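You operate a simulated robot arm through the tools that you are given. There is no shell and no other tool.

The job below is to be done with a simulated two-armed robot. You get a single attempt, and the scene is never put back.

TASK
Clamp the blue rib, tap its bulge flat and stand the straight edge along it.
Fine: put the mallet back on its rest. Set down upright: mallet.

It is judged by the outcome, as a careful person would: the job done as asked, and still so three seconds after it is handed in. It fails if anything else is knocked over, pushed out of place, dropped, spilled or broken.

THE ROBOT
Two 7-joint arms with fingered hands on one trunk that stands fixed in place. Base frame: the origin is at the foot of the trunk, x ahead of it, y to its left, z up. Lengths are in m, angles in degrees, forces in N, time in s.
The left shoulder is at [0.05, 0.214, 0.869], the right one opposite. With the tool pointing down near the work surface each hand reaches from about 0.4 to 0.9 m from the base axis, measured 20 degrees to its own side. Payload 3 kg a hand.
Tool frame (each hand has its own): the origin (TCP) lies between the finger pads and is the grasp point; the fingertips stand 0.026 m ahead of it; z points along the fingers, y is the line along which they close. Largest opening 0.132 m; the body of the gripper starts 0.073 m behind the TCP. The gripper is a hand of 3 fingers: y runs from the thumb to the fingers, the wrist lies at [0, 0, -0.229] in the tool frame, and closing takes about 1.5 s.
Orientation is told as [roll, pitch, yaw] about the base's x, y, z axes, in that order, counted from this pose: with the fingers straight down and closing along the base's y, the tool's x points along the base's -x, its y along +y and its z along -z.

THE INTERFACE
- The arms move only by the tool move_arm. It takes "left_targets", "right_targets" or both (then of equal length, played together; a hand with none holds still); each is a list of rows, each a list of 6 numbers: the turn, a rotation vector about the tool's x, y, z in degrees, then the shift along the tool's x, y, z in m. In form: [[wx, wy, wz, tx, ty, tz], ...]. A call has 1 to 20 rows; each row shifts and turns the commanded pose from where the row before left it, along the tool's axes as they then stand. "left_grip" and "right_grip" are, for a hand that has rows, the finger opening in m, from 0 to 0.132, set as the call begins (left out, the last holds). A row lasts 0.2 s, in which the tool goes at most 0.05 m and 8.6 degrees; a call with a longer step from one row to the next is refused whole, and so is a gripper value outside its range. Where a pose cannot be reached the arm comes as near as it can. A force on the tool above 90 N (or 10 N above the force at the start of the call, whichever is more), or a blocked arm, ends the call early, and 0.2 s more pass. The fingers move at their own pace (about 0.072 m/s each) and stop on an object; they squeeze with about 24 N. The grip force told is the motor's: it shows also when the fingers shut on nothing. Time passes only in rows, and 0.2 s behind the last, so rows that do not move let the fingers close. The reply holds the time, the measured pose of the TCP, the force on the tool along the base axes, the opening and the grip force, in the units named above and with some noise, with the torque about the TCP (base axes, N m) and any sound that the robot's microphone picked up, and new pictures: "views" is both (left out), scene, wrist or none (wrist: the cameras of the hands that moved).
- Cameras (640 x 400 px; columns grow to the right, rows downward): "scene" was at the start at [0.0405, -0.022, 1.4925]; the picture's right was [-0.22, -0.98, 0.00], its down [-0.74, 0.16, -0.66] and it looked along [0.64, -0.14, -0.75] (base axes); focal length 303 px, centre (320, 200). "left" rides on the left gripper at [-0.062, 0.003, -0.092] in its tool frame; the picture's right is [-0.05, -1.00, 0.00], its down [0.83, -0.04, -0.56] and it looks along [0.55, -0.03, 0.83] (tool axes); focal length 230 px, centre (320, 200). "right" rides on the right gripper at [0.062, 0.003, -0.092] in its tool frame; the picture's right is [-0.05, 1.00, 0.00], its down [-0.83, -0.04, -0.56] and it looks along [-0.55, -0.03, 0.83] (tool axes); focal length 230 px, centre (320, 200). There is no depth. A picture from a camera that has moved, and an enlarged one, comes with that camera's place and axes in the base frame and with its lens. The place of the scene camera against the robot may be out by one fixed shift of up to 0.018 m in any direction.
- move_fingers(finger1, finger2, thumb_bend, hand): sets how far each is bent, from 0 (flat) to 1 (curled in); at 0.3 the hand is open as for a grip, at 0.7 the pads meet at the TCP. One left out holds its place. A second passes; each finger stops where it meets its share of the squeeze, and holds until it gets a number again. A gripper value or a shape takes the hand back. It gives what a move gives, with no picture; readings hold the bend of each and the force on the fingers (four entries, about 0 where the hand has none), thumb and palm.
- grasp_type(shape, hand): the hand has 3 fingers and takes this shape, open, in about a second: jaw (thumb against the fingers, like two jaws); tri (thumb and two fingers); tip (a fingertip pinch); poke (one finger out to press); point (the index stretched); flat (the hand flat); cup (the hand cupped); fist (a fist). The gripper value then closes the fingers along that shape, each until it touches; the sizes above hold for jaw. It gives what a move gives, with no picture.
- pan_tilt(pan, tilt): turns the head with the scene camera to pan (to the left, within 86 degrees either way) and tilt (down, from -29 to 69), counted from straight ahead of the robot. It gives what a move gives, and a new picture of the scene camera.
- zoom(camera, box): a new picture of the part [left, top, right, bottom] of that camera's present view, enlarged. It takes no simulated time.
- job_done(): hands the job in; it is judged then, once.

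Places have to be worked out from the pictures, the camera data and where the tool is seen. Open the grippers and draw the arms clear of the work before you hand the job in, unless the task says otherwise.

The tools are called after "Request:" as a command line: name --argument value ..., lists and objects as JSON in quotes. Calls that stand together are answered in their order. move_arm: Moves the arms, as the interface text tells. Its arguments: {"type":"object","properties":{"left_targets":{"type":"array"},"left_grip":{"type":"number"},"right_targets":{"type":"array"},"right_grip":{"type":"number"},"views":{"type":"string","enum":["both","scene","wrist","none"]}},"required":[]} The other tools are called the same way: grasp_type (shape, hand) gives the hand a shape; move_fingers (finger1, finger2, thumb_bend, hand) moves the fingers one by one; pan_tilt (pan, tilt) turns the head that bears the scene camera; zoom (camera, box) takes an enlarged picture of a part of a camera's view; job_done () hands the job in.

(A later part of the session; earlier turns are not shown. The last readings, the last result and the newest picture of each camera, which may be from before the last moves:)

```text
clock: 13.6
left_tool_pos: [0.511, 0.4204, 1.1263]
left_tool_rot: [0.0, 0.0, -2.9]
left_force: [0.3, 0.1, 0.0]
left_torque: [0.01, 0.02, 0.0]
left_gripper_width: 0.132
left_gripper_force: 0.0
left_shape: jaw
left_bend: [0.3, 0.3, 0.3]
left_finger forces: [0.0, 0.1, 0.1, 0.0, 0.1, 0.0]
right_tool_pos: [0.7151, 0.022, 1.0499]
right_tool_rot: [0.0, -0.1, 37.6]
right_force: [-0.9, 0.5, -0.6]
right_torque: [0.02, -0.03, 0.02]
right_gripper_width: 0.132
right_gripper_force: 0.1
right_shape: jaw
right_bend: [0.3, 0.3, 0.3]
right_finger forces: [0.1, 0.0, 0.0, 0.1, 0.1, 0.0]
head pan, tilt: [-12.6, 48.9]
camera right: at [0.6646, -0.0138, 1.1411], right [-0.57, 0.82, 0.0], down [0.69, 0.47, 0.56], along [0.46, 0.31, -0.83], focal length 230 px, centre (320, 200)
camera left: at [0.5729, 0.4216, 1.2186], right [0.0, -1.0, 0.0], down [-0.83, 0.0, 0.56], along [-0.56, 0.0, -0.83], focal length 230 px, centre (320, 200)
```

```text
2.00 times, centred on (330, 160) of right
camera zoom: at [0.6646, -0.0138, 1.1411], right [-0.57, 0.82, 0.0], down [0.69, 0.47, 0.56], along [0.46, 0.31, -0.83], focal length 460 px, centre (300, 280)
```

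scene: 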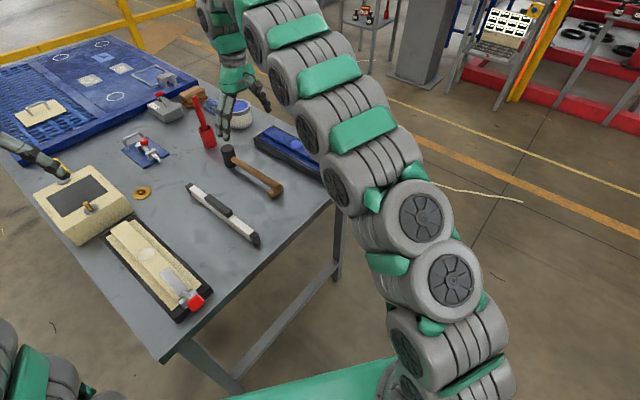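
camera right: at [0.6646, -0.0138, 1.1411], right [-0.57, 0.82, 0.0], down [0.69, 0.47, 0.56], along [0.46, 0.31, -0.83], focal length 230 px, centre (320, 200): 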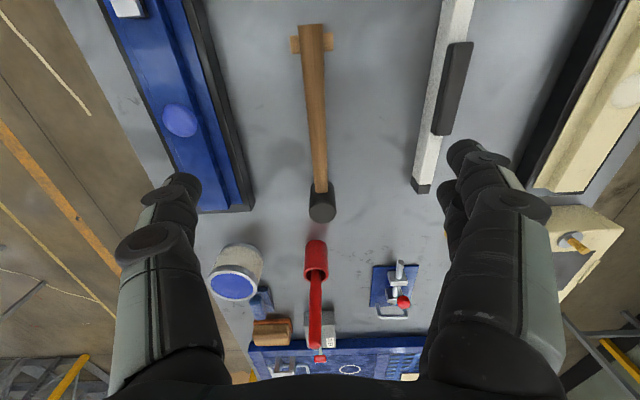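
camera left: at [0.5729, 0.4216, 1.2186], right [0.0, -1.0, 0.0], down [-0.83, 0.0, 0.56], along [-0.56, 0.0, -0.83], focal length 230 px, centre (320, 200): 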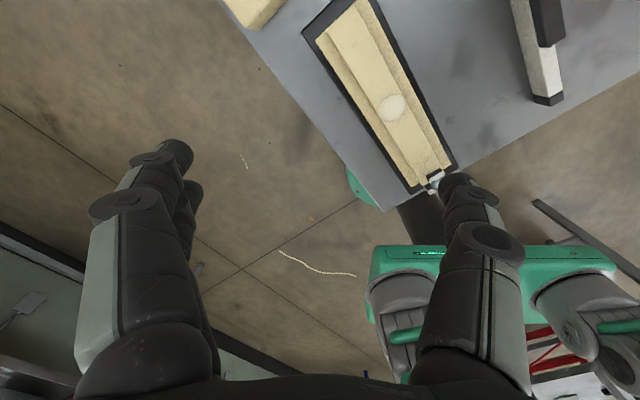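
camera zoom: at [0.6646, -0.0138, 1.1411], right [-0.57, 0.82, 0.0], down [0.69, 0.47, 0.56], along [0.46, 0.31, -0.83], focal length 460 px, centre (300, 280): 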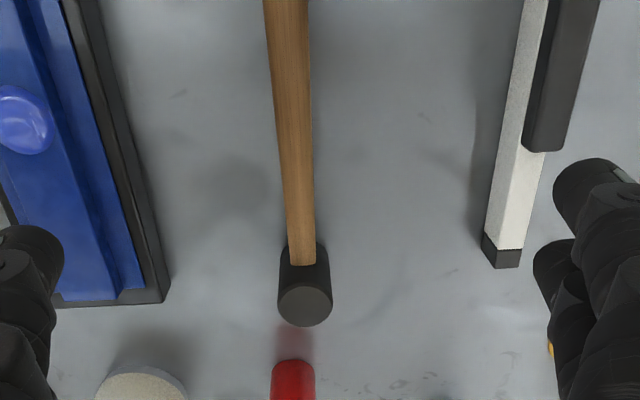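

The mallet's head top is at about a=0.723, b=-0.423, z=0.868 (head 4 cm wide, 8 cm tall), its handle axis near z=0.827 along the table direction. I go to just above the grip spot near the head to verify reach and alignment.

Request:
move_arm --right_targets '[[0, 0, 0, -0.0198, -0.0015, 0.03], [0, 0, 0, -0.0198, -0.0015, 0.03], [0, 0, 0, -0.0198, -0.0015, 0.03], [0, 0, 0, -0.0198, -0.0015, 0.03], [0, 0, 0, 0, 0, 0]]' --views "both"

Request:
zoom --camera "right" --box '[220, 60, 440, 260]'

Request:
zoom --camera "scene" --box '[200, 100, 300, 210]'

```text
clock: 14.8
left_tool_pos: [0.5112, 0.4213, 1.1258]
left_tool_rot: [0.0, 0.1, -2.9]
left_force: [-0.2, 0.0, 0.3]
left_torque: [0.02, 0.0, -0.03]
left_gripper_width: 0.132
left_gripper_force: 0.1
left_shape: jaw
left_bend: [0.3, 0.3, 0.3]
left_finger forces: [0.0, 0.1, 0.0, 0.0, 0.0, 0.0]
right_tool_pos: [0.781, 0.0633, 0.9295]
right_tool_rot: [0.0, -0.1, 37.5]
right_force: [0.4, 0.4, -1.1]
right_torque: [-0.03, 0.0, 0.0]
right_gripper_width: 0.1321
right_gripper_force: 0.1
right_shape: jaw
right_bend: [0.3, 0.3, 0.3]
right_finger forces: [0.1, 0.1, 0.1, 0.0, 0.0, 0.1]
head pan, tilt: [-12.6, 48.9]
camera right: at [0.7307, 0.0286, 1.021], right [-0.57, 0.82, 0.0], down [0.68, 0.47, 0.56], along [0.46, 0.31, -0.83], focal length 230 px, centre (320, 200)
```

scene: 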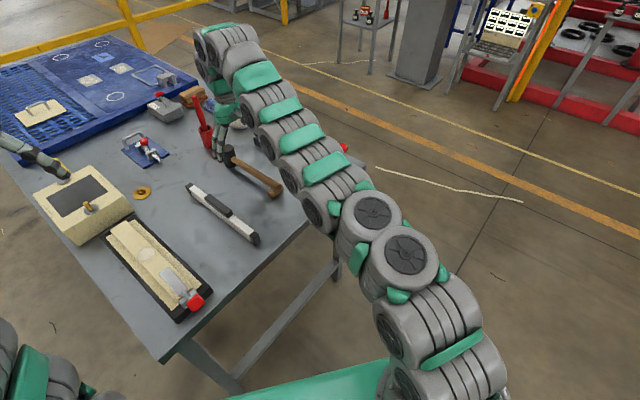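
right: 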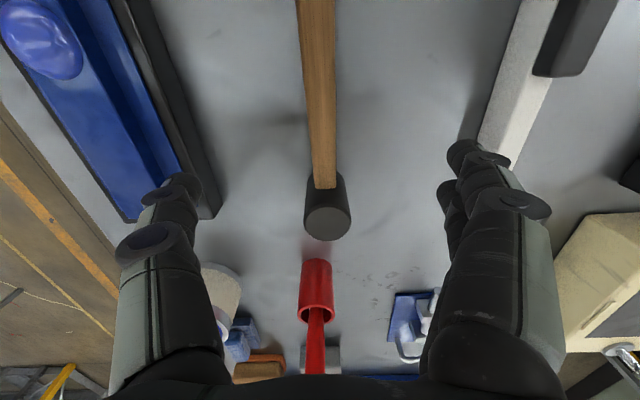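

```text
2.00 times, centred on (330, 160) of right
camera zoom: at [0.7307, 0.0286, 1.021], right [-0.57, 0.82, 0.0], down [0.68, 0.47, 0.56], along [0.46, 0.31, -0.83], focal length 460 px, centre (300, 280)
```

zoom: 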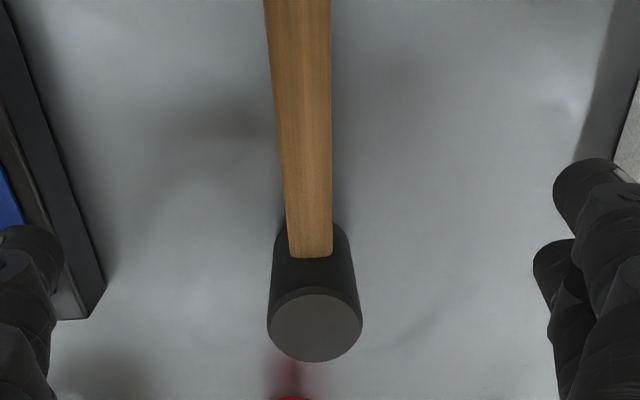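

```text
3.64 times, centred on (250, 155) of scene
camera zoom: at [0.0405, -0.022, 1.4925], right [-0.22, -0.98, 0.0], down [-0.74, 0.16, -0.66], along [0.64, -0.14, -0.75], focal length 1102 px, centre (574, 364)
```

zoom: 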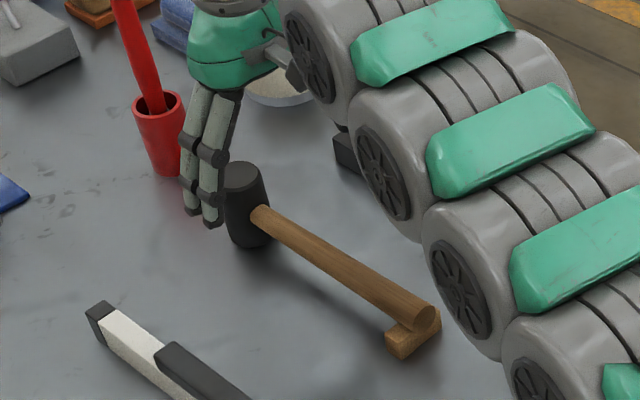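

Reached without strain and the handle runs right under the hand (b≈-0.424). I descend to the handle axis height.

Request:
move_arm --right_targets '[[0, 0, 0, 0, 0.0005, 0.027], [0, 0, 0, 0, 0.0005, 0.027], [0, 0, 0, 0, 0, 0.022], [0, 0, 0, 0, 0, 0.02], [0, 0, 0, 0, 0, 0]]' --views "both"

Request:
zoom --camera "scene" --box '[200, 100, 300, 210]'

```text
clock: 16.0
left_tool_pos: [0.5116, 0.4217, 1.1275]
left_tool_rot: [0.0, 0.1, -3.0]
left_force: [0.2, 0.6, 0.5]
left_torque: [0.0, -0.01, 0.01]
left_gripper_width: 0.1318
left_gripper_force: 0.1
left_shape: jaw
left_bend: [0.3, 0.3, 0.3]
left_finger forces: [0.0, 0.0, 0.1, 0.0, 0.0, 0.0]
right_tool_pos: [0.7803, 0.064, 0.8328]
right_tool_rot: [0.1, -0.1, 37.5]
right_force: [0.4, 0.4, 0.3]
right_torque: [0.0, -0.01, 0.02]
right_gripper_width: 0.1318
right_gripper_force: 0.0
right_shape: jaw
right_bend: [0.3, 0.3, 0.3]
right_finger forces: [0.0, 0.0, 0.1, 0.0, 0.0, 0.0]
head pan, tilt: [-12.6, 48.9]
camera right: at [0.7303, 0.0288, 0.9254], right [-0.57, 0.82, 0.0], down [0.69, 0.47, 0.56], along [0.46, 0.31, -0.83], focal length 230 px, centre (320, 200)
```

scene: 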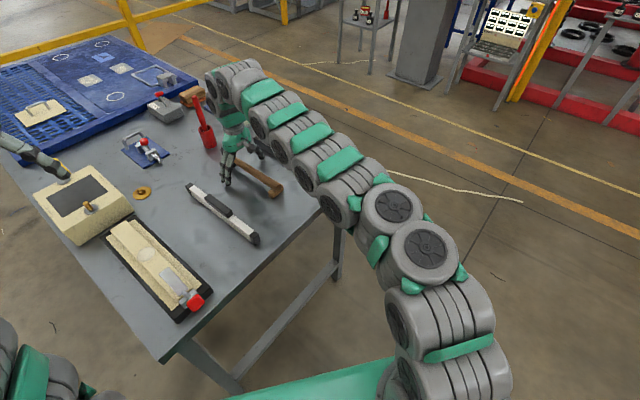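
right: 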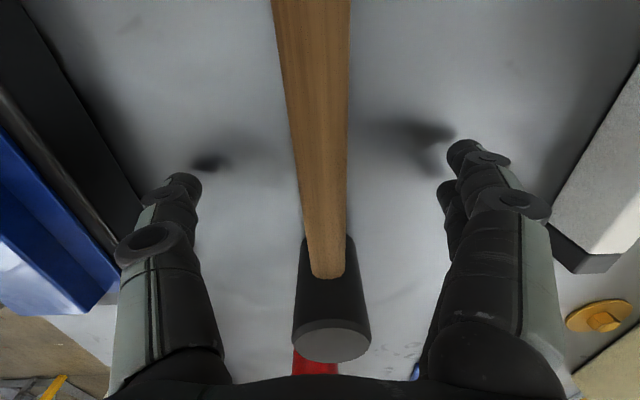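

```text
3.64 times, centred on (250, 155) of scene
camera zoom: at [0.0405, -0.0221, 1.4925], right [-0.22, -0.98, 0.0], down [-0.74, 0.16, -0.66], along [0.64, -0.14, -0.75], focal length 1102 px, centre (574, 364)
```

zoom: 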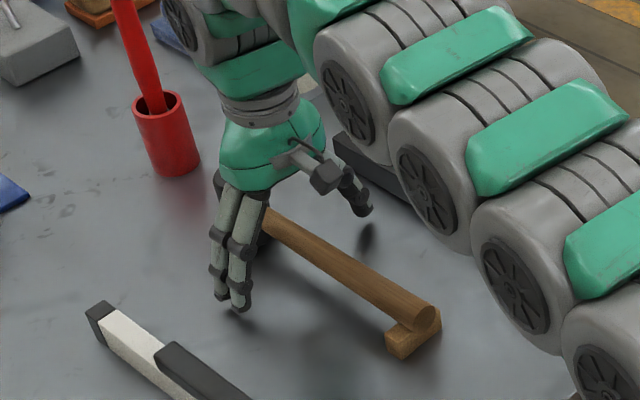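

The handle is centred between the pads and clear of the table. I close the fingers on it.

Request:
move_arm --right_targets '[[0, 0, 0, 0, 0, 0], [0, 0, 0, 0, 0, 0], [0, 0, 0, 0, 0, 0], [0, 0, 0, 0, 0, 0], [0, 0, 0, 0, 0, 0], [0, 0, 0, 0, 0, 0], [0, 0, 0, 0, 0, 0], [0, 0, 0, 0, 0, 0]]' --right_grip 0.0 --views "both"

Request:
zoom --camera "scene" --box '[200, 100, 300, 210]'

```text
clock: 17.8
left_tool_pos: [0.5102, 0.4216, 1.1262]
left_tool_rot: [0.0, 0.0, -2.9]
left_force: [-0.2, -0.1, 0.2]
left_torque: [-0.01, -0.03, -0.01]
left_gripper_width: 0.1319
left_gripper_force: 0.1
left_shape: jaw
left_bend: [0.3, 0.3, 0.3]
left_finger forces: [0.1, 0.0, 0.0, 0.0, 0.0, 0.0]
right_tool_pos: [0.7807, 0.0638, 0.8341]
right_tool_rot: [0.1, 0.0, 37.5]
right_force: [0.3, 0.7, -2.6]
right_torque: [-0.06, -0.02, 0.0]
right_gripper_width: 0.0
right_gripper_force: 24.0
right_shape: jaw
right_bend: [0.7, 0.7, 0.73]
right_finger forces: [2.6, 0.8, 0.0, 0.0, 17.7, 0.0]
head pan, tilt: [-12.6, 48.9]
camera right: at [0.7304, 0.0288, 0.9255], right [-0.57, 0.82, 0.0], down [0.69, 0.47, 0.55], along [0.46, 0.31, -0.83], focal length 230 px, centre (320, 200)
```

scene: 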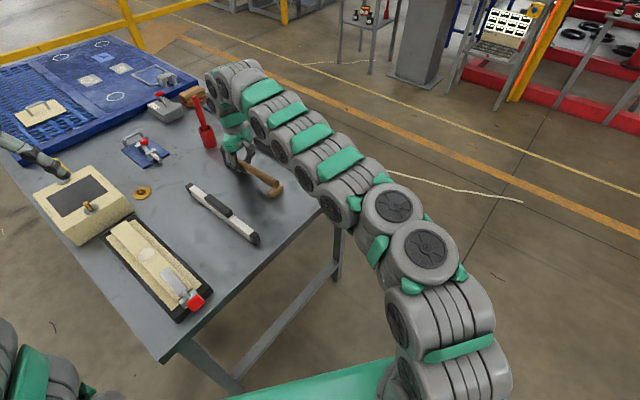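
right: 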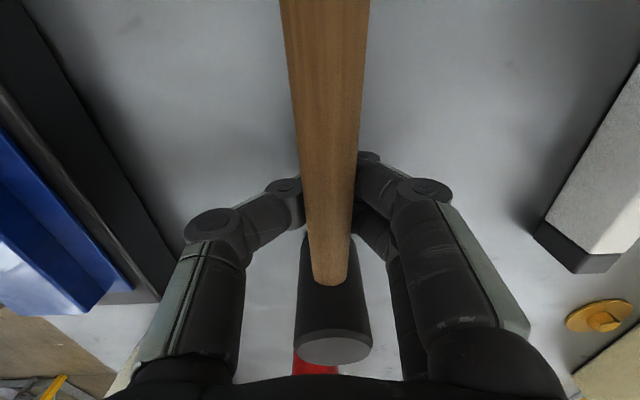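

```text
3.64 times, centred on (250, 155) of scene
camera zoom: at [0.0406, -0.022, 1.4925], right [-0.22, -0.98, 0.0], down [-0.74, 0.16, -0.66], along [0.64, -0.14, -0.75], focal length 1102 px, centre (574, 364)
```

zoom: 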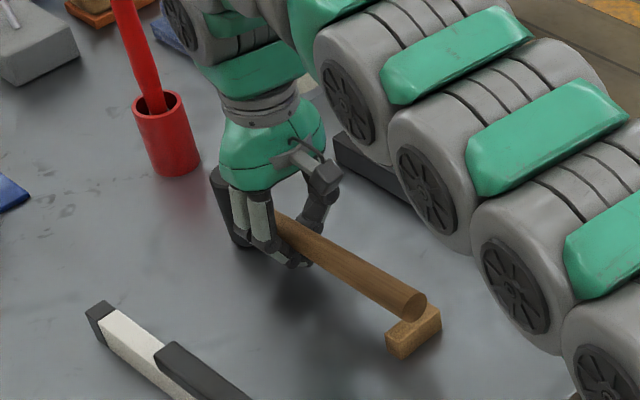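

The fingers closed to 0.0, meaning the tips met beneath the handle and lifted it slightly rather than pinching it. I look closely before deciding on a regrip.

Request:
zoom --camera "right" --box '[220, 100, 440, 300]'

Request:
zoom --camera "scene" --box '[215, 125, 290, 205]'

```text
2.00 times, centred on (330, 200) of right
camera zoom: at [0.7304, 0.0288, 0.9255], right [-0.57, 0.82, 0.0], down [0.69, 0.47, 0.55], along [0.46, 0.31, -0.83], focal length 460 px, centre (300, 200)
```

zoom: 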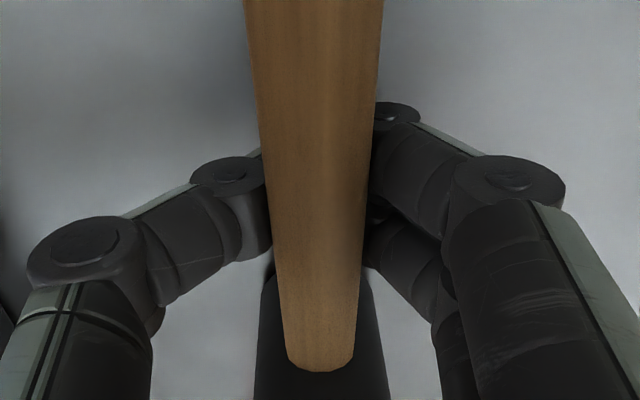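

```text
5.00 times, centred on (252, 165) of scene
camera zoom: at [0.0406, -0.022, 1.4925], right [-0.22, -0.98, 0.0], down [-0.74, 0.16, -0.66], along [0.64, -0.14, -0.75], focal length 1515 px, centre (658, 375)
```

zoom: 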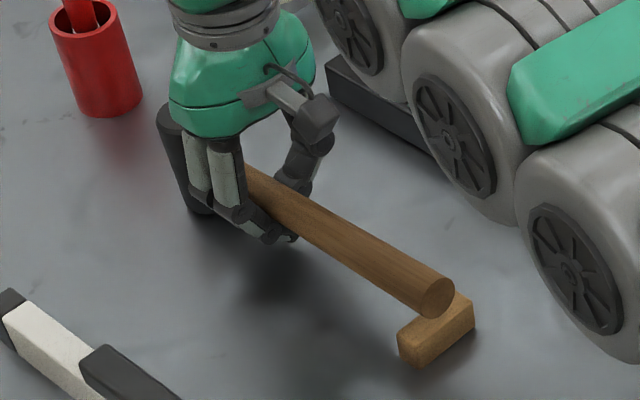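

The handle was pushed up onto the curled fingertips, tail lifted off the rest, head still standing. I lower the hand slightly so the handle settles back on its rest before opening, watching the vertical load.

Request:
move_arm --right_targets '[[0, 0, 0, 0, 0, 0.004], [0, 0, 0, 0, 0, 0.004], [0, 0, 0, 0, 0, 0]]' --views "wrist"

Request:
zoom --camera "scene" --box '[215, 125, 290, 205]'

```text
clock: 18.6
left_tool_pos: [0.5105, 0.4203, 1.1272]
left_tool_rot: [0.1, 0.0, -2.9]
left_force: [-0.4, -0.4, -0.1]
left_torque: [0.01, 0.02, -0.01]
left_gripper_width: 0.1323
left_gripper_force: 0.0
left_shape: jaw
left_bend: [0.3, 0.3, 0.3]
left_finger forces: [0.1, 0.0, 0.1, 0.0, 0.0, 0.1]
right_tool_pos: [0.7806, 0.063, 0.8254]
right_tool_rot: [0.0, 0.0, 37.5]
right_force: [0.4, -1.2, 0.7]
right_torque: [-0.03, -0.03, -0.06]
right_gripper_width: 0.0002
right_gripper_force: 23.8
right_shape: jaw
right_bend: [0.7, 0.7, 0.73]
right_finger forces: [2.0, 1.2, 0.0, 0.1, 2.5, 0.1]
head pan, tilt: [-12.6, 48.9]
camera right: at [0.7304, 0.0287, 0.9175], right [-0.57, 0.82, 0.0], down [0.69, 0.47, 0.56], along [0.46, 0.31, -0.83], focal length 230 px, centre (320, 200)
```

right: 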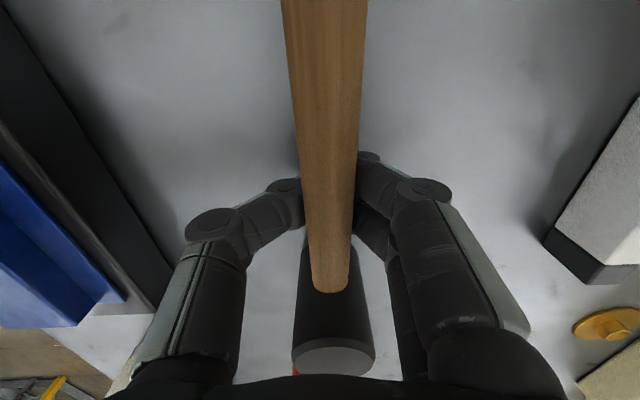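

```text
5.00 times, centred on (252, 165) of scene
camera zoom: at [0.0405, -0.0221, 1.4925], right [-0.22, -0.98, 0.0], down [-0.74, 0.16, -0.66], along [0.64, -0.14, -0.75], focal length 1515 px, centre (658, 375)
```

zoom: 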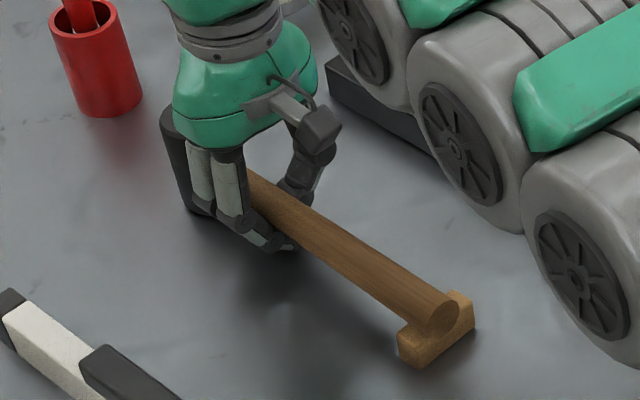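

The handle is back on its rest and unloaded. I open the fingers part way and then raise the hand ~2 cm so the fingertips will meet the handle at its mid-height.

Request:
move_arm --right_targets '[[0, 0, 0, 0, 0, 0], [0, 0, 0, 0, 0, 0], [0, 0, 0, 0, 0, 0], [0, 0, 0, 0, 0, -0.01], [0, 0, 0, 0, 0, -0.01], [0, 0, 0, 0, 0, 0]]' --right_grip 0.07 --views "both"

Request:
zoom --camera "scene" --box '[215, 125, 290, 205]'

```text
clock: 20.0
left_tool_pos: [0.511, 0.4215, 1.1271]
left_tool_rot: [0.0, 0.0, -2.9]
left_force: [-0.1, 0.5, -0.6]
left_torque: [0.01, -0.01, 0.04]
left_gripper_width: 0.132
left_gripper_force: 0.1
left_shape: jaw
left_bend: [0.3, 0.3, 0.3]
left_finger forces: [0.1, 0.0, 0.0, 0.0, 0.0, 0.0]
right_tool_pos: [0.7797, 0.0653, 0.8459]
right_tool_rot: [0.0, 0.0, 37.5]
right_force: [-0.3, -0.5, -0.2]
right_torque: [0.01, -0.01, -0.01]
right_gripper_width: 0.0694
right_gripper_force: 0.1
right_shape: jaw
right_bend: [0.72, 0.72, 0.7]
right_finger forces: [0.0, 0.0, 0.1, 0.0, 0.1, 0.1]
head pan, tilt: [-12.6, 48.9]
camera right: at [0.7304, 0.0298, 0.9376], right [-0.57, 0.82, 0.0], down [0.69, 0.47, 0.56], along [0.46, 0.31, -0.83], focal length 230 px, centre (320, 200)
```

scene: 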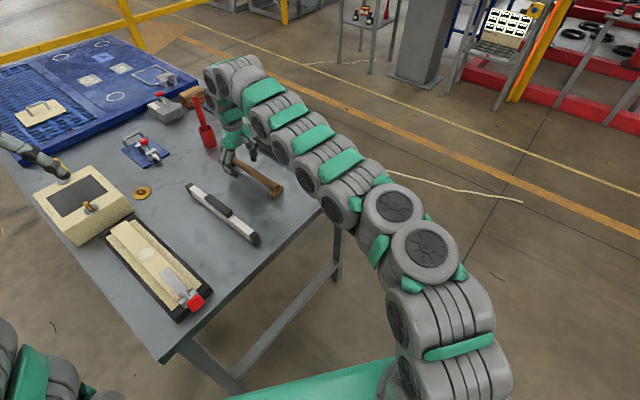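
right: 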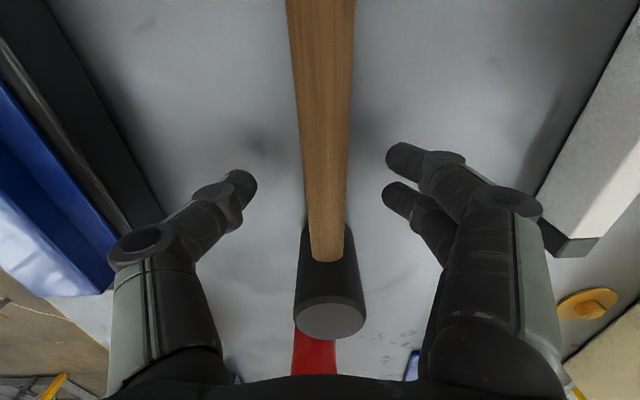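

```text
5.00 times, centred on (252, 165) of scene
camera zoom: at [0.0405, -0.022, 1.4925], right [-0.22, -0.98, 0.0], down [-0.74, 0.16, -0.66], along [0.64, -0.14, -0.75], focal length 1515 px, centre (658, 375)
```

zoom: 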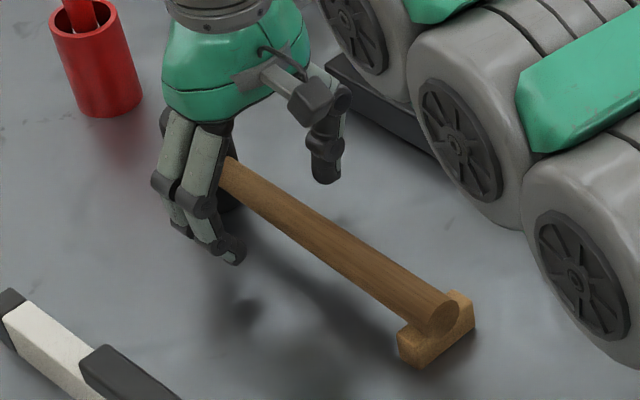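

At this opening the fingertips sit ~1 cm beyond the TCP, so they are about level with the handle's axis. I lower 4 mm and close again; the opening should stop near 0.022.

Request:
move_arm --right_targets '[[0, 0, 0, 0, 0, 0.004], [0, 0, 0, 0, 0, 0], [0, 0, 0, 0, 0, 0], [0, 0, 0, 0, 0, 0], [0, 0, 0, 0, 0, 0], [0, 0, 0, 0, 0, 0]]' --right_grip 0.0 --views "wrist"

Request:
zoom --camera "right" --box '[220, 100, 440, 300]'

Request:
zoom --camera "scene" --box '[215, 125, 290, 205]'

```text
clock: 21.4
left_tool_pos: [0.512, 0.4216, 1.128]
left_tool_rot: [0.0, 0.1, -2.9]
left_force: [0.3, -1.3, -0.7]
left_torque: [0.0, 0.03, -0.01]
left_gripper_width: 0.1321
left_gripper_force: 0.1
left_shape: jaw
left_bend: [0.3, 0.3, 0.3]
left_finger forces: [0.0, 0.0, 0.0, 0.0, 0.0, 0.0]
right_tool_pos: [0.7811, 0.0644, 0.8416]
right_tool_rot: [0.1, 0.1, 37.5]
right_force: [-1.0, 0.7, -2.9]
right_torque: [0.01, 0.0, -0.02]
right_gripper_width: 0.0
right_gripper_force: 23.6
right_shape: jaw
right_bend: [0.71, 0.71, 0.73]
right_finger forces: [0.5, 1.8, 0.0, 0.0, 1.8, 0.0]
head pan, tilt: [-12.6, 48.9]
camera right: at [0.7304, 0.0297, 0.9336], right [-0.57, 0.82, 0.0], down [0.69, 0.47, 0.56], along [0.46, 0.31, -0.83], focal length 230 px, centre (320, 200)
```

right: 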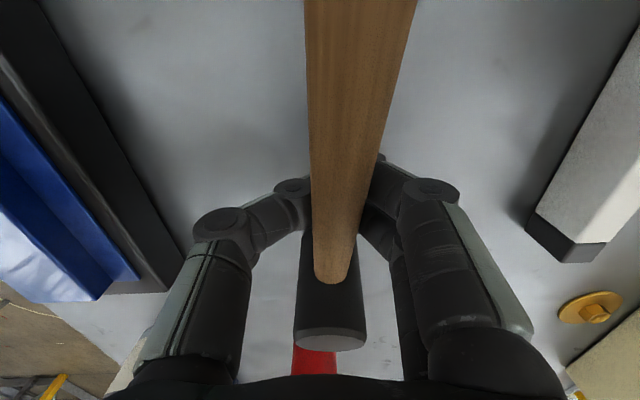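

```text
2.00 times, centred on (330, 200) of right
camera zoom: at [0.7304, 0.0297, 0.9336], right [-0.57, 0.82, 0.0], down [0.69, 0.47, 0.56], along [0.46, 0.31, -0.83], focal length 460 px, centre (300, 200)
```

zoom: 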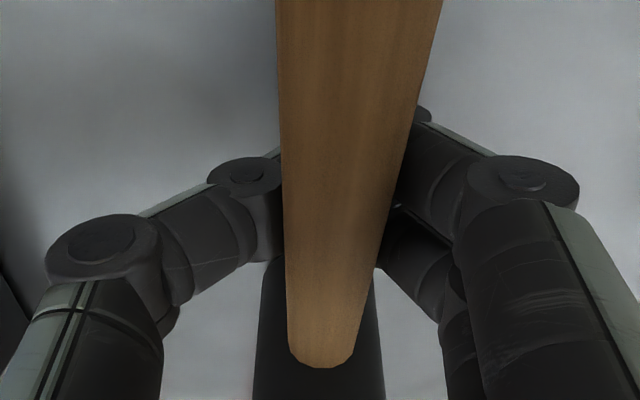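

```text
5.00 times, centred on (252, 165) of scene
camera zoom: at [0.0405, -0.022, 1.4925], right [-0.22, -0.98, 0.0], down [-0.74, 0.16, -0.66], along [0.64, -0.14, -0.75], focal length 1515 px, centre (658, 375)
```

zoom: 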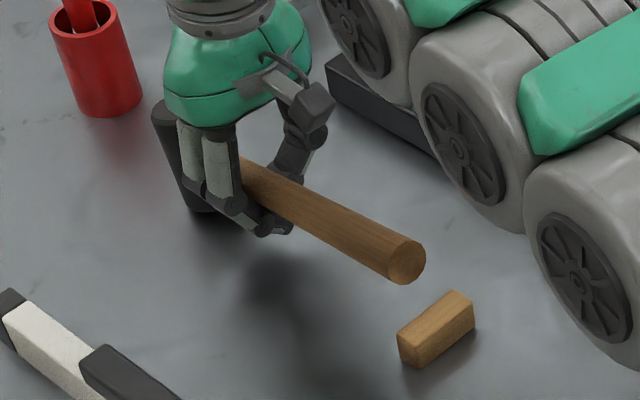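

The handle again rode up onto the curled tips: the tips meet ~2.4 cm beyond the TCP with nearly horizontal fingertips, so round things must be level with the tips. I set the tail back on the rest by lowering, easing it back toward its original line.

Request:
move_arm --right_targets '[[0, 0, 0, 0, -0.003, 0.006], [0, 0, 0, 0, -0.003, 0.006], [0, 0, 0, 0, 0, 0.004], [0, 0, 0, 0, 0, 0]]' --views "wrist"

Request:
zoom --camera "scene" --box '[215, 125, 290, 205]'

```text
clock: 22.4
left_tool_pos: [0.5098, 0.4216, 1.1273]
left_tool_rot: [0.0, -0.1, -2.9]
left_force: [-0.4, -0.6, 0.0]
left_torque: [0.03, 0.0, 0.02]
left_gripper_width: 0.1319
left_gripper_force: 0.1
left_shape: jaw
left_bend: [0.3, 0.3, 0.3]
left_finger forces: [0.0, 0.0, 0.0, 0.0, 0.0, 0.1]
right_tool_pos: [0.7836, 0.0605, 0.8252]
right_tool_rot: [0.0, -0.1, 37.6]
right_force: [-1.1, -0.7, -0.8]
right_torque: [0.01, 0.01, -0.01]
right_gripper_width: 0.0
right_gripper_force: 23.7
right_shape: jaw
right_bend: [0.71, 0.71, 0.73]
right_finger forces: [1.3, 1.3, 0.1, 0.1, 1.8, 0.0]
head pan, tilt: [-12.6, 48.9]
camera right: at [0.7338, 0.0249, 0.9173], right [-0.57, 0.82, 0.0], down [0.69, 0.47, 0.55], along [0.46, 0.31, -0.83], focal length 230 px, centre (320, 200)
```

right: 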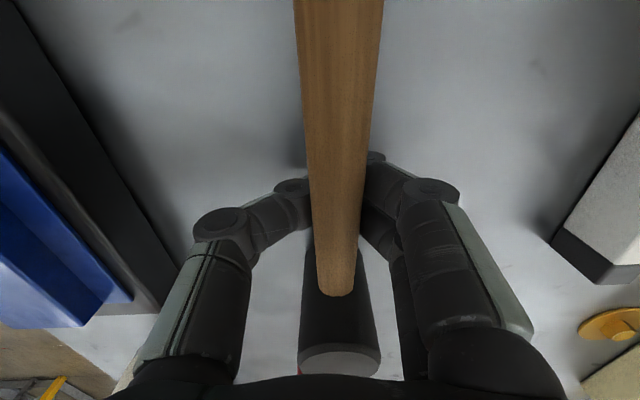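

```text
5.00 times, centred on (252, 165) of scene
camera zoom: at [0.0405, -0.0221, 1.4925], right [-0.22, -0.98, 0.0], down [-0.74, 0.16, -0.66], along [0.64, -0.14, -0.75], focal length 1515 px, centre (658, 375)
```

zoom: 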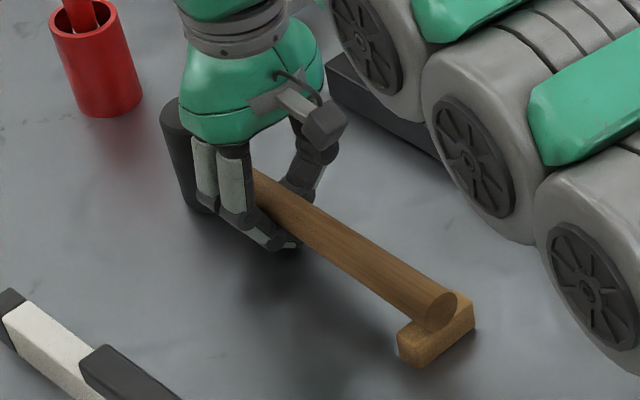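

The handle is back on the rest. I'll release and instead pinch the mallet's vertical head, whose upright wall suits the tips and puts the tapping force in line with the hand. Opening and rising to look.

Request:
move_arm --right_targets '[[0, 0, 0, 0, 0, 0], [0, 0, 0, 0, 0, 0], [0, 0, 0, 0, 0, 0], [0, 0, 0, 0, 0, 0], [0, 0, 0, 0, 0, -0.04], [0, 0, 0, 0, 0, -0.045], [0, 0, 0, 0, 0, -0.045], [0, 0, 0, 0, 0, 0]]' --right_grip 0.085 --views "both"

Request:
zoom --camera "right" --box '[220, 60, 440, 260]'

Request:
zoom --camera "scene" --box '[215, 125, 290, 205]'

```text
clock: 24.2
left_tool_pos: [0.5099, 0.4212, 1.1285]
left_tool_rot: [0.1, -0.1, -2.9]
left_force: [-0.5, 0.0, -0.4]
left_torque: [0.0, 0.0, -0.01]
left_gripper_width: 0.132
left_gripper_force: 0.1
left_shape: jaw
left_bend: [0.3, 0.3, 0.3]
left_finger forces: [0.0, 0.1, 0.1, 0.1, 0.0, 0.0]
right_tool_pos: [0.7753, 0.0572, 0.9495]
right_tool_rot: [0.1, 0.0, 37.6]
right_force: [0.4, -0.7, -0.8]
right_torque: [0.01, -0.02, -0.01]
right_gripper_width: 0.0846
right_gripper_force: 0.1
right_shape: jaw
right_bend: [0.7, 0.7, 0.68]
right_finger forces: [0.0, 0.0, 0.1, 0.0, 0.0, 0.1]
right hand out of reach, approached as far as the arm can: row 7
head pan, tilt: [-12.6, 48.9]
camera right: at [0.725, 0.0216, 1.0411], right [-0.57, 0.82, 0.0], down [0.69, 0.47, 0.55], along [0.46, 0.31, -0.83], focal length 230 px, centre (320, 200)
```

scene: 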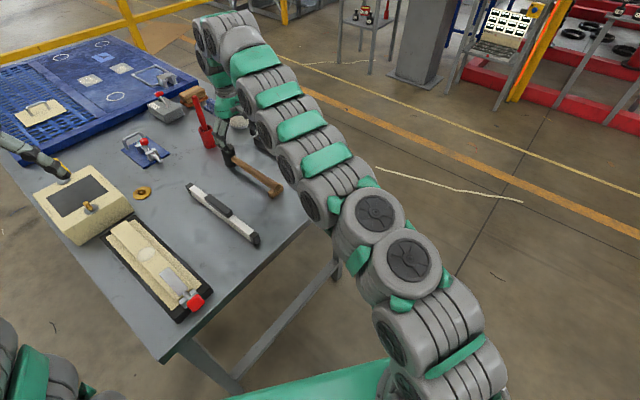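
right: 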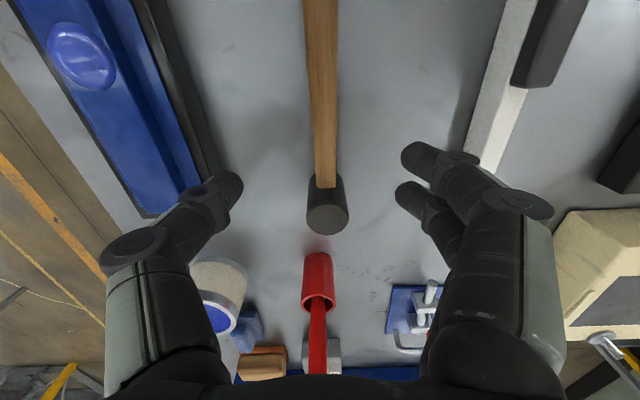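

```text
2.00 times, centred on (330, 160) of right
camera zoom: at [0.725, 0.0216, 1.0411], right [-0.57, 0.82, 0.0], down [0.69, 0.47, 0.55], along [0.46, 0.31, -0.83], focal length 460 px, centre (300, 280)
```

zoom: 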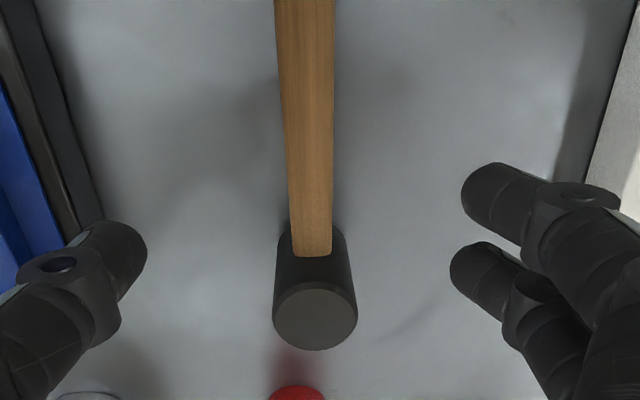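

```text
5.00 times, centred on (252, 165) of scene
camera zoom: at [0.0405, -0.022, 1.4925], right [-0.22, -0.98, 0.0], down [-0.74, 0.16, -0.66], along [0.64, -0.14, -0.75], focal length 1515 px, centre (658, 375)
```

zoom: 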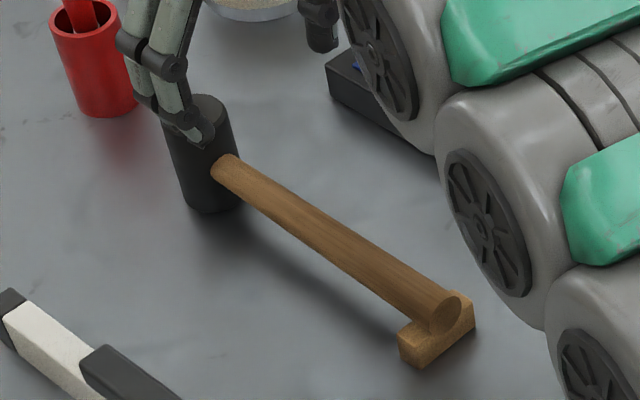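

The hand's reach ends around here with a vertical tool, so I tilt it 22° (fingers forward) which brings the wrist closer; the head top is at about a=0.725, b=-0.424, z=0.868, unchanged.

Request:
move_arm --right_targets '[[0, -7.33, 0, 0, 0, 0], [0, -7.33, 0, 0, 0, 0], [0, -7.34, 0, 0, 0, 0], [0, 0, 0, 0, 0, 0]]' --views "wrist"

```text
clock: 25.2
left_tool_pos: [0.5106, 0.4219, 1.1278]
left_tool_rot: [0.0, 0.0, -2.8]
left_force: [0.9, -0.6, -0.4]
left_torque: [0.0, 0.01, 0.01]
left_gripper_width: 0.1321
left_gripper_force: 0.1
left_shape: jaw
left_bend: [0.3, 0.3, 0.3]
left_finger forces: [0.1, 0.0, 0.0, 0.0, 0.0, 0.0]
right_tool_pos: [0.7755, 0.0577, 0.9497]
right_tool_rot: [0.0, -22.0, 37.5]
right_force: [0.1, 0.3, 0.3]
right_torque: [-0.02, 0.0, 0.02]
right_gripper_width: 0.0851
right_gripper_force: 0.1
right_shape: jaw
right_bend: [0.7, 0.7, 0.68]
right_finger forces: [0.1, 0.0, 0.0, 0.0, 0.0, 0.1]
head pan, tilt: [-12.6, 48.9]
camera right: at [0.7014, 0.0032, 1.0116], right [-0.57, 0.82, 0.02], down [0.47, 0.31, 0.83], along [0.67, 0.48, -0.56], focal length 230 px, centre (320, 200)
```

right: 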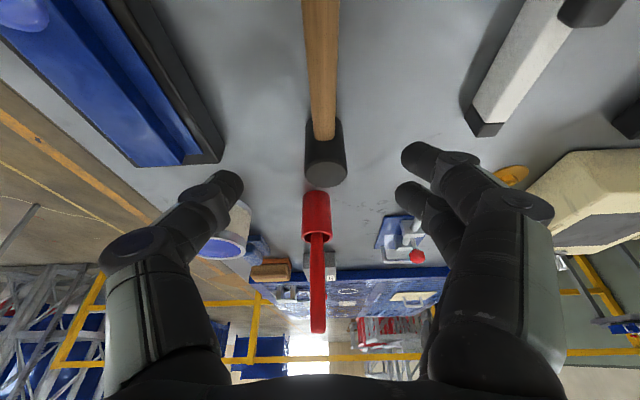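

Tilt done with the TCP unchanged. I move forward above the head and check centring.

Request:
move_arm --right_targets '[[0, 0, 0, -0.0295, 0.0012, 0.0173], [0, 0, 0, -0.0295, 0.0012, 0.0173], [0, 0, 0, 0, 0, 0]]' --views "wrist"

Request:
zoom --camera "right" --box '[210, 60, 430, 260]'

Request:
zoom --camera "scene" --box '[200, 90, 300, 200]'

```text
clock: 26.0
left_tool_pos: [0.5108, 0.421, 1.127]
left_tool_rot: [-0.1, 0.0, -3.0]
left_force: [-1.1, 0.3, -0.5]
left_torque: [-0.01, -0.02, 0.0]
left_gripper_width: 0.1318
left_gripper_force: 0.1
left_shape: jaw
left_bend: [0.3, 0.3, 0.3]
left_finger forces: [0.0, 0.1, 0.0, 0.0, 0.0, 0.0]
right_tool_pos: [0.8291, 0.1006, 0.9397]
right_tool_rot: [0.0, -22.0, 37.6]
right_force: [0.2, 0.2, 0.1]
right_torque: [-0.01, 0.0, 0.02]
right_gripper_width: 0.0849
right_gripper_force: 0.1
right_shape: jaw
right_bend: [0.7, 0.7, 0.68]
right_finger forces: [0.1, 0.0, 0.0, 0.1, 0.0, 0.0]
head pan, tilt: [-12.6, 48.9]
camera right: at [0.7543, 0.0463, 1.0016], right [-0.57, 0.82, 0.02], down [0.47, 0.31, 0.83], along [0.67, 0.48, -0.56], focal length 230 px, centre (320, 200)
```

right: 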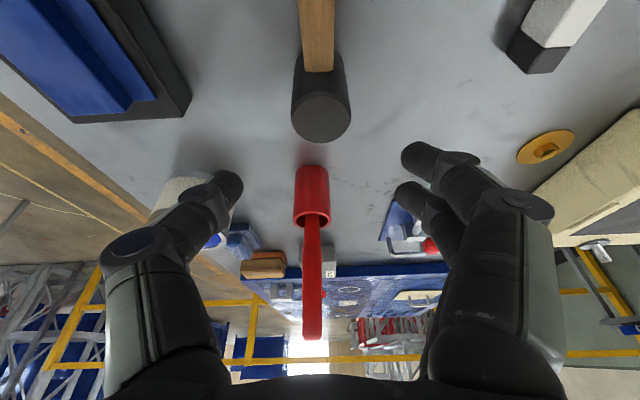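

```text
2.00 times, centred on (320, 160) of right
camera zoom: at [0.7543, 0.0463, 1.0016], right [-0.57, 0.82, 0.02], down [0.47, 0.31, 0.83], along [0.67, 0.48, -0.56], focal length 460 px, centre (320, 280)
```

zoom: 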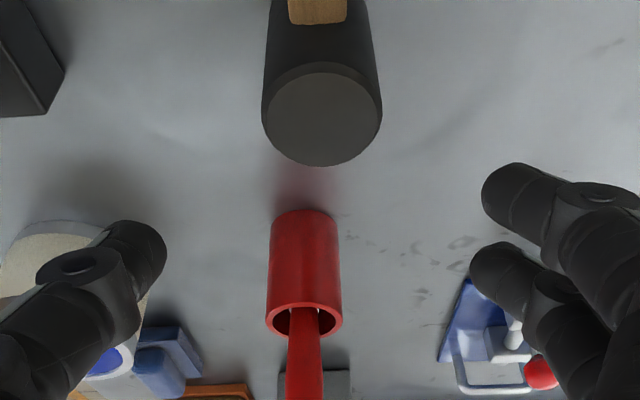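

```text
3.64 times, centred on (250, 145) of scene
camera zoom: at [0.0405, -0.022, 1.4925], right [-0.22, -0.98, 0.0], down [-0.74, 0.16, -0.66], along [0.64, -0.14, -0.75], focal length 1102 px, centre (574, 400)
```

zoom: 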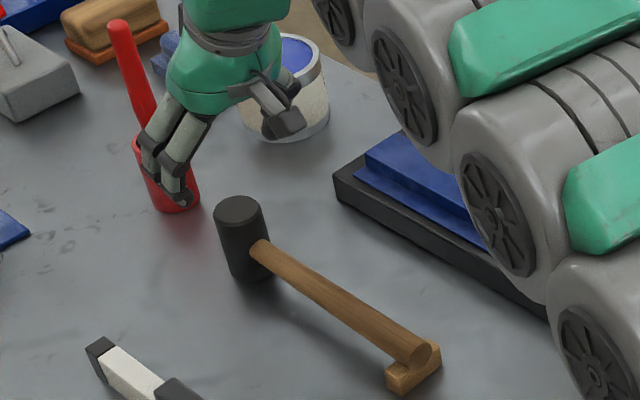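

Centred over the head (head top at b≈-0.424). I descend so the tips straddle the head ~2 cm below its top.

Request:
move_arm --right_targets '[[0, 0, 0, 0.0097, 0.0003, 0.0219], [0, 0, 0, 0.0097, 0.0003, 0.0219], [0, 0, 0, 0.0098, 0.0003, 0.022], [0, 0, 0, 0, 0, 0]]' --views "wrist"

Request:
zoom --camera "scene" --box '[200, 110, 290, 200]'

```text
clock: 27.0
left_tool_pos: [0.5106, 0.4208, 1.1269]
left_tool_rot: [0.0, 0.0, -2.8]
left_force: [0.3, -0.7, -0.9]
left_torque: [0.03, 0.01, -0.01]
left_gripper_width: 0.1319
left_gripper_force: 0.1
left_shape: jaw
left_bend: [0.3, 0.3, 0.3]
left_finger forces: [0.0, 0.1, 0.0, 0.0, 0.0, 0.0]
right_tool_pos: [0.8262, 0.0981, 0.8671]
right_tool_rot: [0.0, -21.9, 37.4]
right_force: [0.3, -0.6, -0.2]
right_torque: [0.0, 0.02, 0.01]
right_gripper_width: 0.0848
right_gripper_force: 0.1
right_shape: jaw
right_bend: [0.7, 0.7, 0.68]
right_finger forces: [0.0, 0.0, 0.0, 0.0, 0.0, 0.0]
head pan, tilt: [-12.6, 48.9]
camera right: at [0.7518, 0.0452, 0.9294], right [-0.57, 0.82, 0.02], down [0.47, 0.31, 0.83], along [0.67, 0.48, -0.56], focal length 230 px, centre (320, 200)
```

right: 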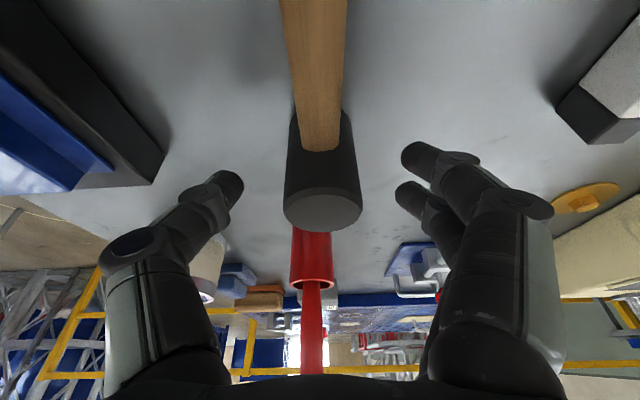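

```text
4.44 times, centred on (245, 155) of scene
camera zoom: at [0.0405, -0.0221, 1.4925], right [-0.22, -0.98, 0.0], down [-0.74, 0.16, -0.66], along [0.64, -0.14, -0.75], focal length 1347 px, centre (653, 400)
```

zoom: 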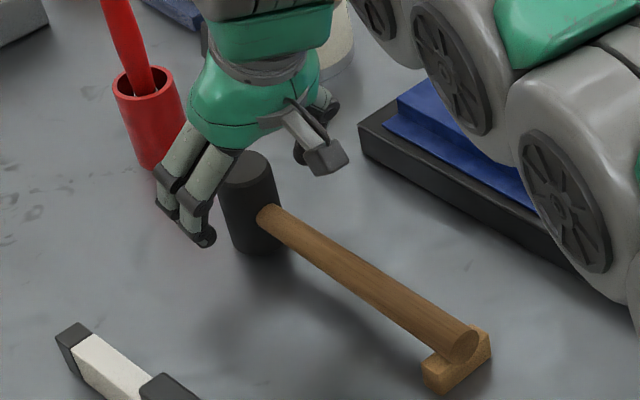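

Tips straddle the head at its upper half. I close the fingers on it.

Request:
move_arm --right_targets '[[0, 0, 0, 0, 0, 0], [0, 0, 0, 0, 0, 0], [0, 0, 0, 0, 0, 0], [0, 0, 0, 0, 0, 0], [0, 0, 0, 0, 0, 0], [0, 0, 0, 0, 0, 0]]' --right_grip 0.0 --views "wrist"

Request:
zoom --camera "scene" --box '[200, 110, 290, 200]'

Request:
zoom --camera "right" --box '[210, 90, 430, 290]'

```text
clock: 28.4
left_tool_pos: [0.5094, 0.4205, 1.1275]
left_tool_rot: [0.0, 0.0, -2.9]
left_force: [-0.1, 0.3, -0.2]
left_torque: [-0.01, 0.05, -0.01]
left_gripper_width: 0.1321
left_gripper_force: 0.0
left_shape: jaw
left_bend: [0.3, 0.3, 0.3]
left_finger forces: [0.1, 0.1, 0.1, 0.0, 0.0, 0.1]
right_tool_pos: [0.8265, 0.0982, 0.8677]
right_tool_rot: [-0.1, -21.9, 37.6]
right_force: [-0.8, -0.4, 0.5]
right_torque: [-0.03, 0.05, 0.02]
right_gripper_width: 0.0325
right_gripper_force: 23.8
right_shape: jaw
right_bend: [0.73, 0.73, 0.7]
right_finger forces: [10.4, 11.1, 0.1, 0.1, 21.4, 0.1]
head pan, tilt: [-12.6, 48.9]
camera right: at [0.7517, 0.0453, 0.9295], right [-0.57, 0.82, 0.02], down [0.47, 0.31, 0.83], along [0.67, 0.48, -0.56], focal length 230 px, centre (320, 200)
```

right: 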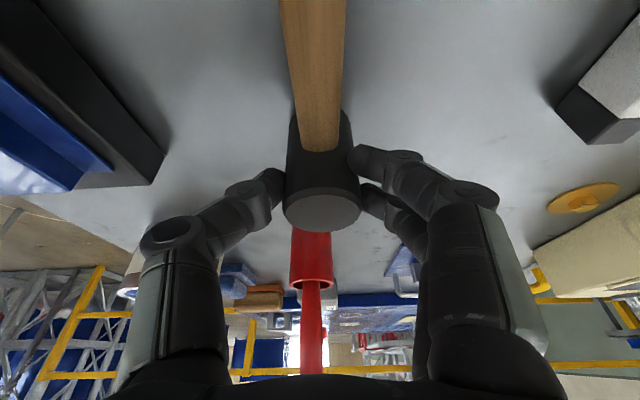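

```text
4.44 times, centred on (245, 155) of scene
camera zoom: at [0.0405, -0.0221, 1.4925], right [-0.22, -0.98, 0.0], down [-0.74, 0.16, -0.66], along [0.64, -0.14, -0.75], focal length 1347 px, centre (653, 400)
```

zoom: 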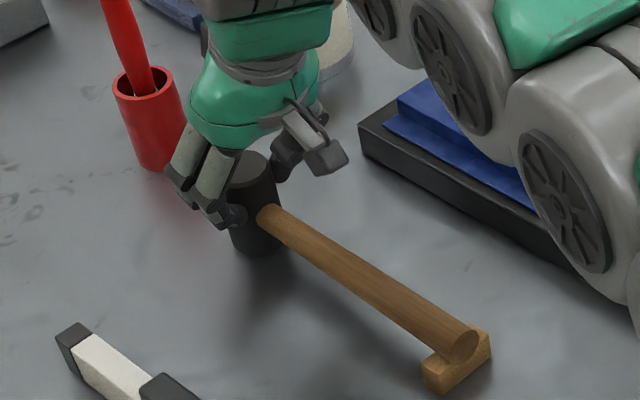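

```text
2.00 times, centred on (320, 190) of right
camera zoom: at [0.7517, 0.0453, 0.9295], right [-0.57, 0.82, 0.02], down [0.47, 0.31, 0.83], along [0.67, 0.48, -0.56], focal length 460 px, centre (320, 220)
```

zoom: 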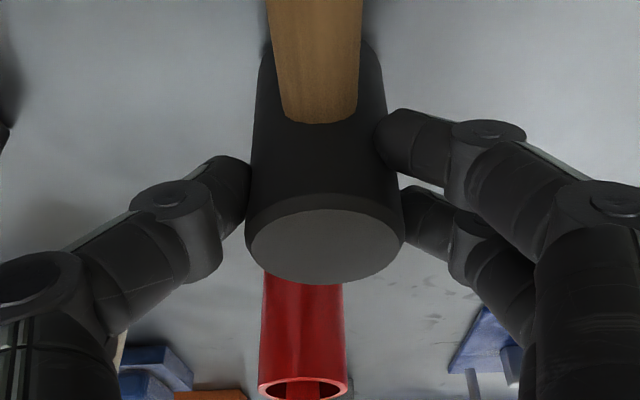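

A firm three-point pinch on the head (thumb 21 N, fingers ~11 N each), mallet undisturbed. I lift 2 cm slowly and check that the handle stays level.

Request:
move_arm --right_targets '[[0, 0, 0, -0.00187, 0, -0.00464], [0, 0, 0, -0.00187, 0, -0.00464], [0, 0, 0, -0.00187, 0, -0.00464], [0, 0, 0, -0.00187, 0, -0.00464], [0, 0, 0, 0, 0, 0]]' --views "wrist"

Request:
zoom --camera "scene" --box '[200, 110, 290, 200]'

```text
clock: 29.6
left_tool_pos: [0.5099, 0.4222, 1.1264]
left_tool_rot: [-0.1, 0.1, -3.0]
left_force: [-0.3, -0.2, -0.3]
left_torque: [0.0, 0.02, 0.02]
left_gripper_width: 0.1321
left_gripper_force: 0.0
left_shape: jaw
left_bend: [0.3, 0.3, 0.3]
left_finger forces: [0.0, 0.1, 0.1, 0.0, 0.0, 0.1]
right_tool_pos: [0.8265, 0.0986, 0.8879]
right_tool_rot: [0.0, -22.0, 37.4]
right_force: [-1.1, 0.4, -4.4]
right_torque: [0.03, -0.06, -0.02]
right_gripper_width: 0.0323
right_gripper_force: 23.8
right_shape: jaw
right_bend: [0.73, 0.73, 0.7]
right_finger forces: [8.7, 11.7, 0.0, 0.0, 21.3, 0.1]
head pan, tilt: [-12.6, 48.9]
camera right: at [0.7519, 0.0453, 0.9496], right [-0.57, 0.82, 0.02], down [0.47, 0.31, 0.83], along [0.67, 0.48, -0.56], focal length 230 px, centre (320, 200)
```

right: 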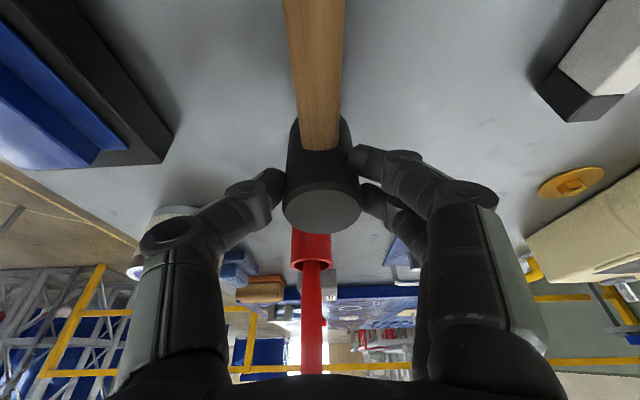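

```text
4.44 times, centred on (245, 155) of scene
camera zoom: at [0.0406, -0.022, 1.4925], right [-0.22, -0.98, 0.0], down [-0.74, 0.16, -0.66], along [0.64, -0.14, -0.75], focal length 1347 px, centre (653, 400)
```

zoom: 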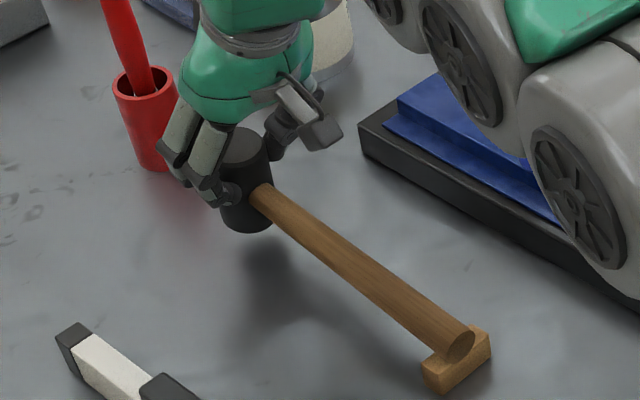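

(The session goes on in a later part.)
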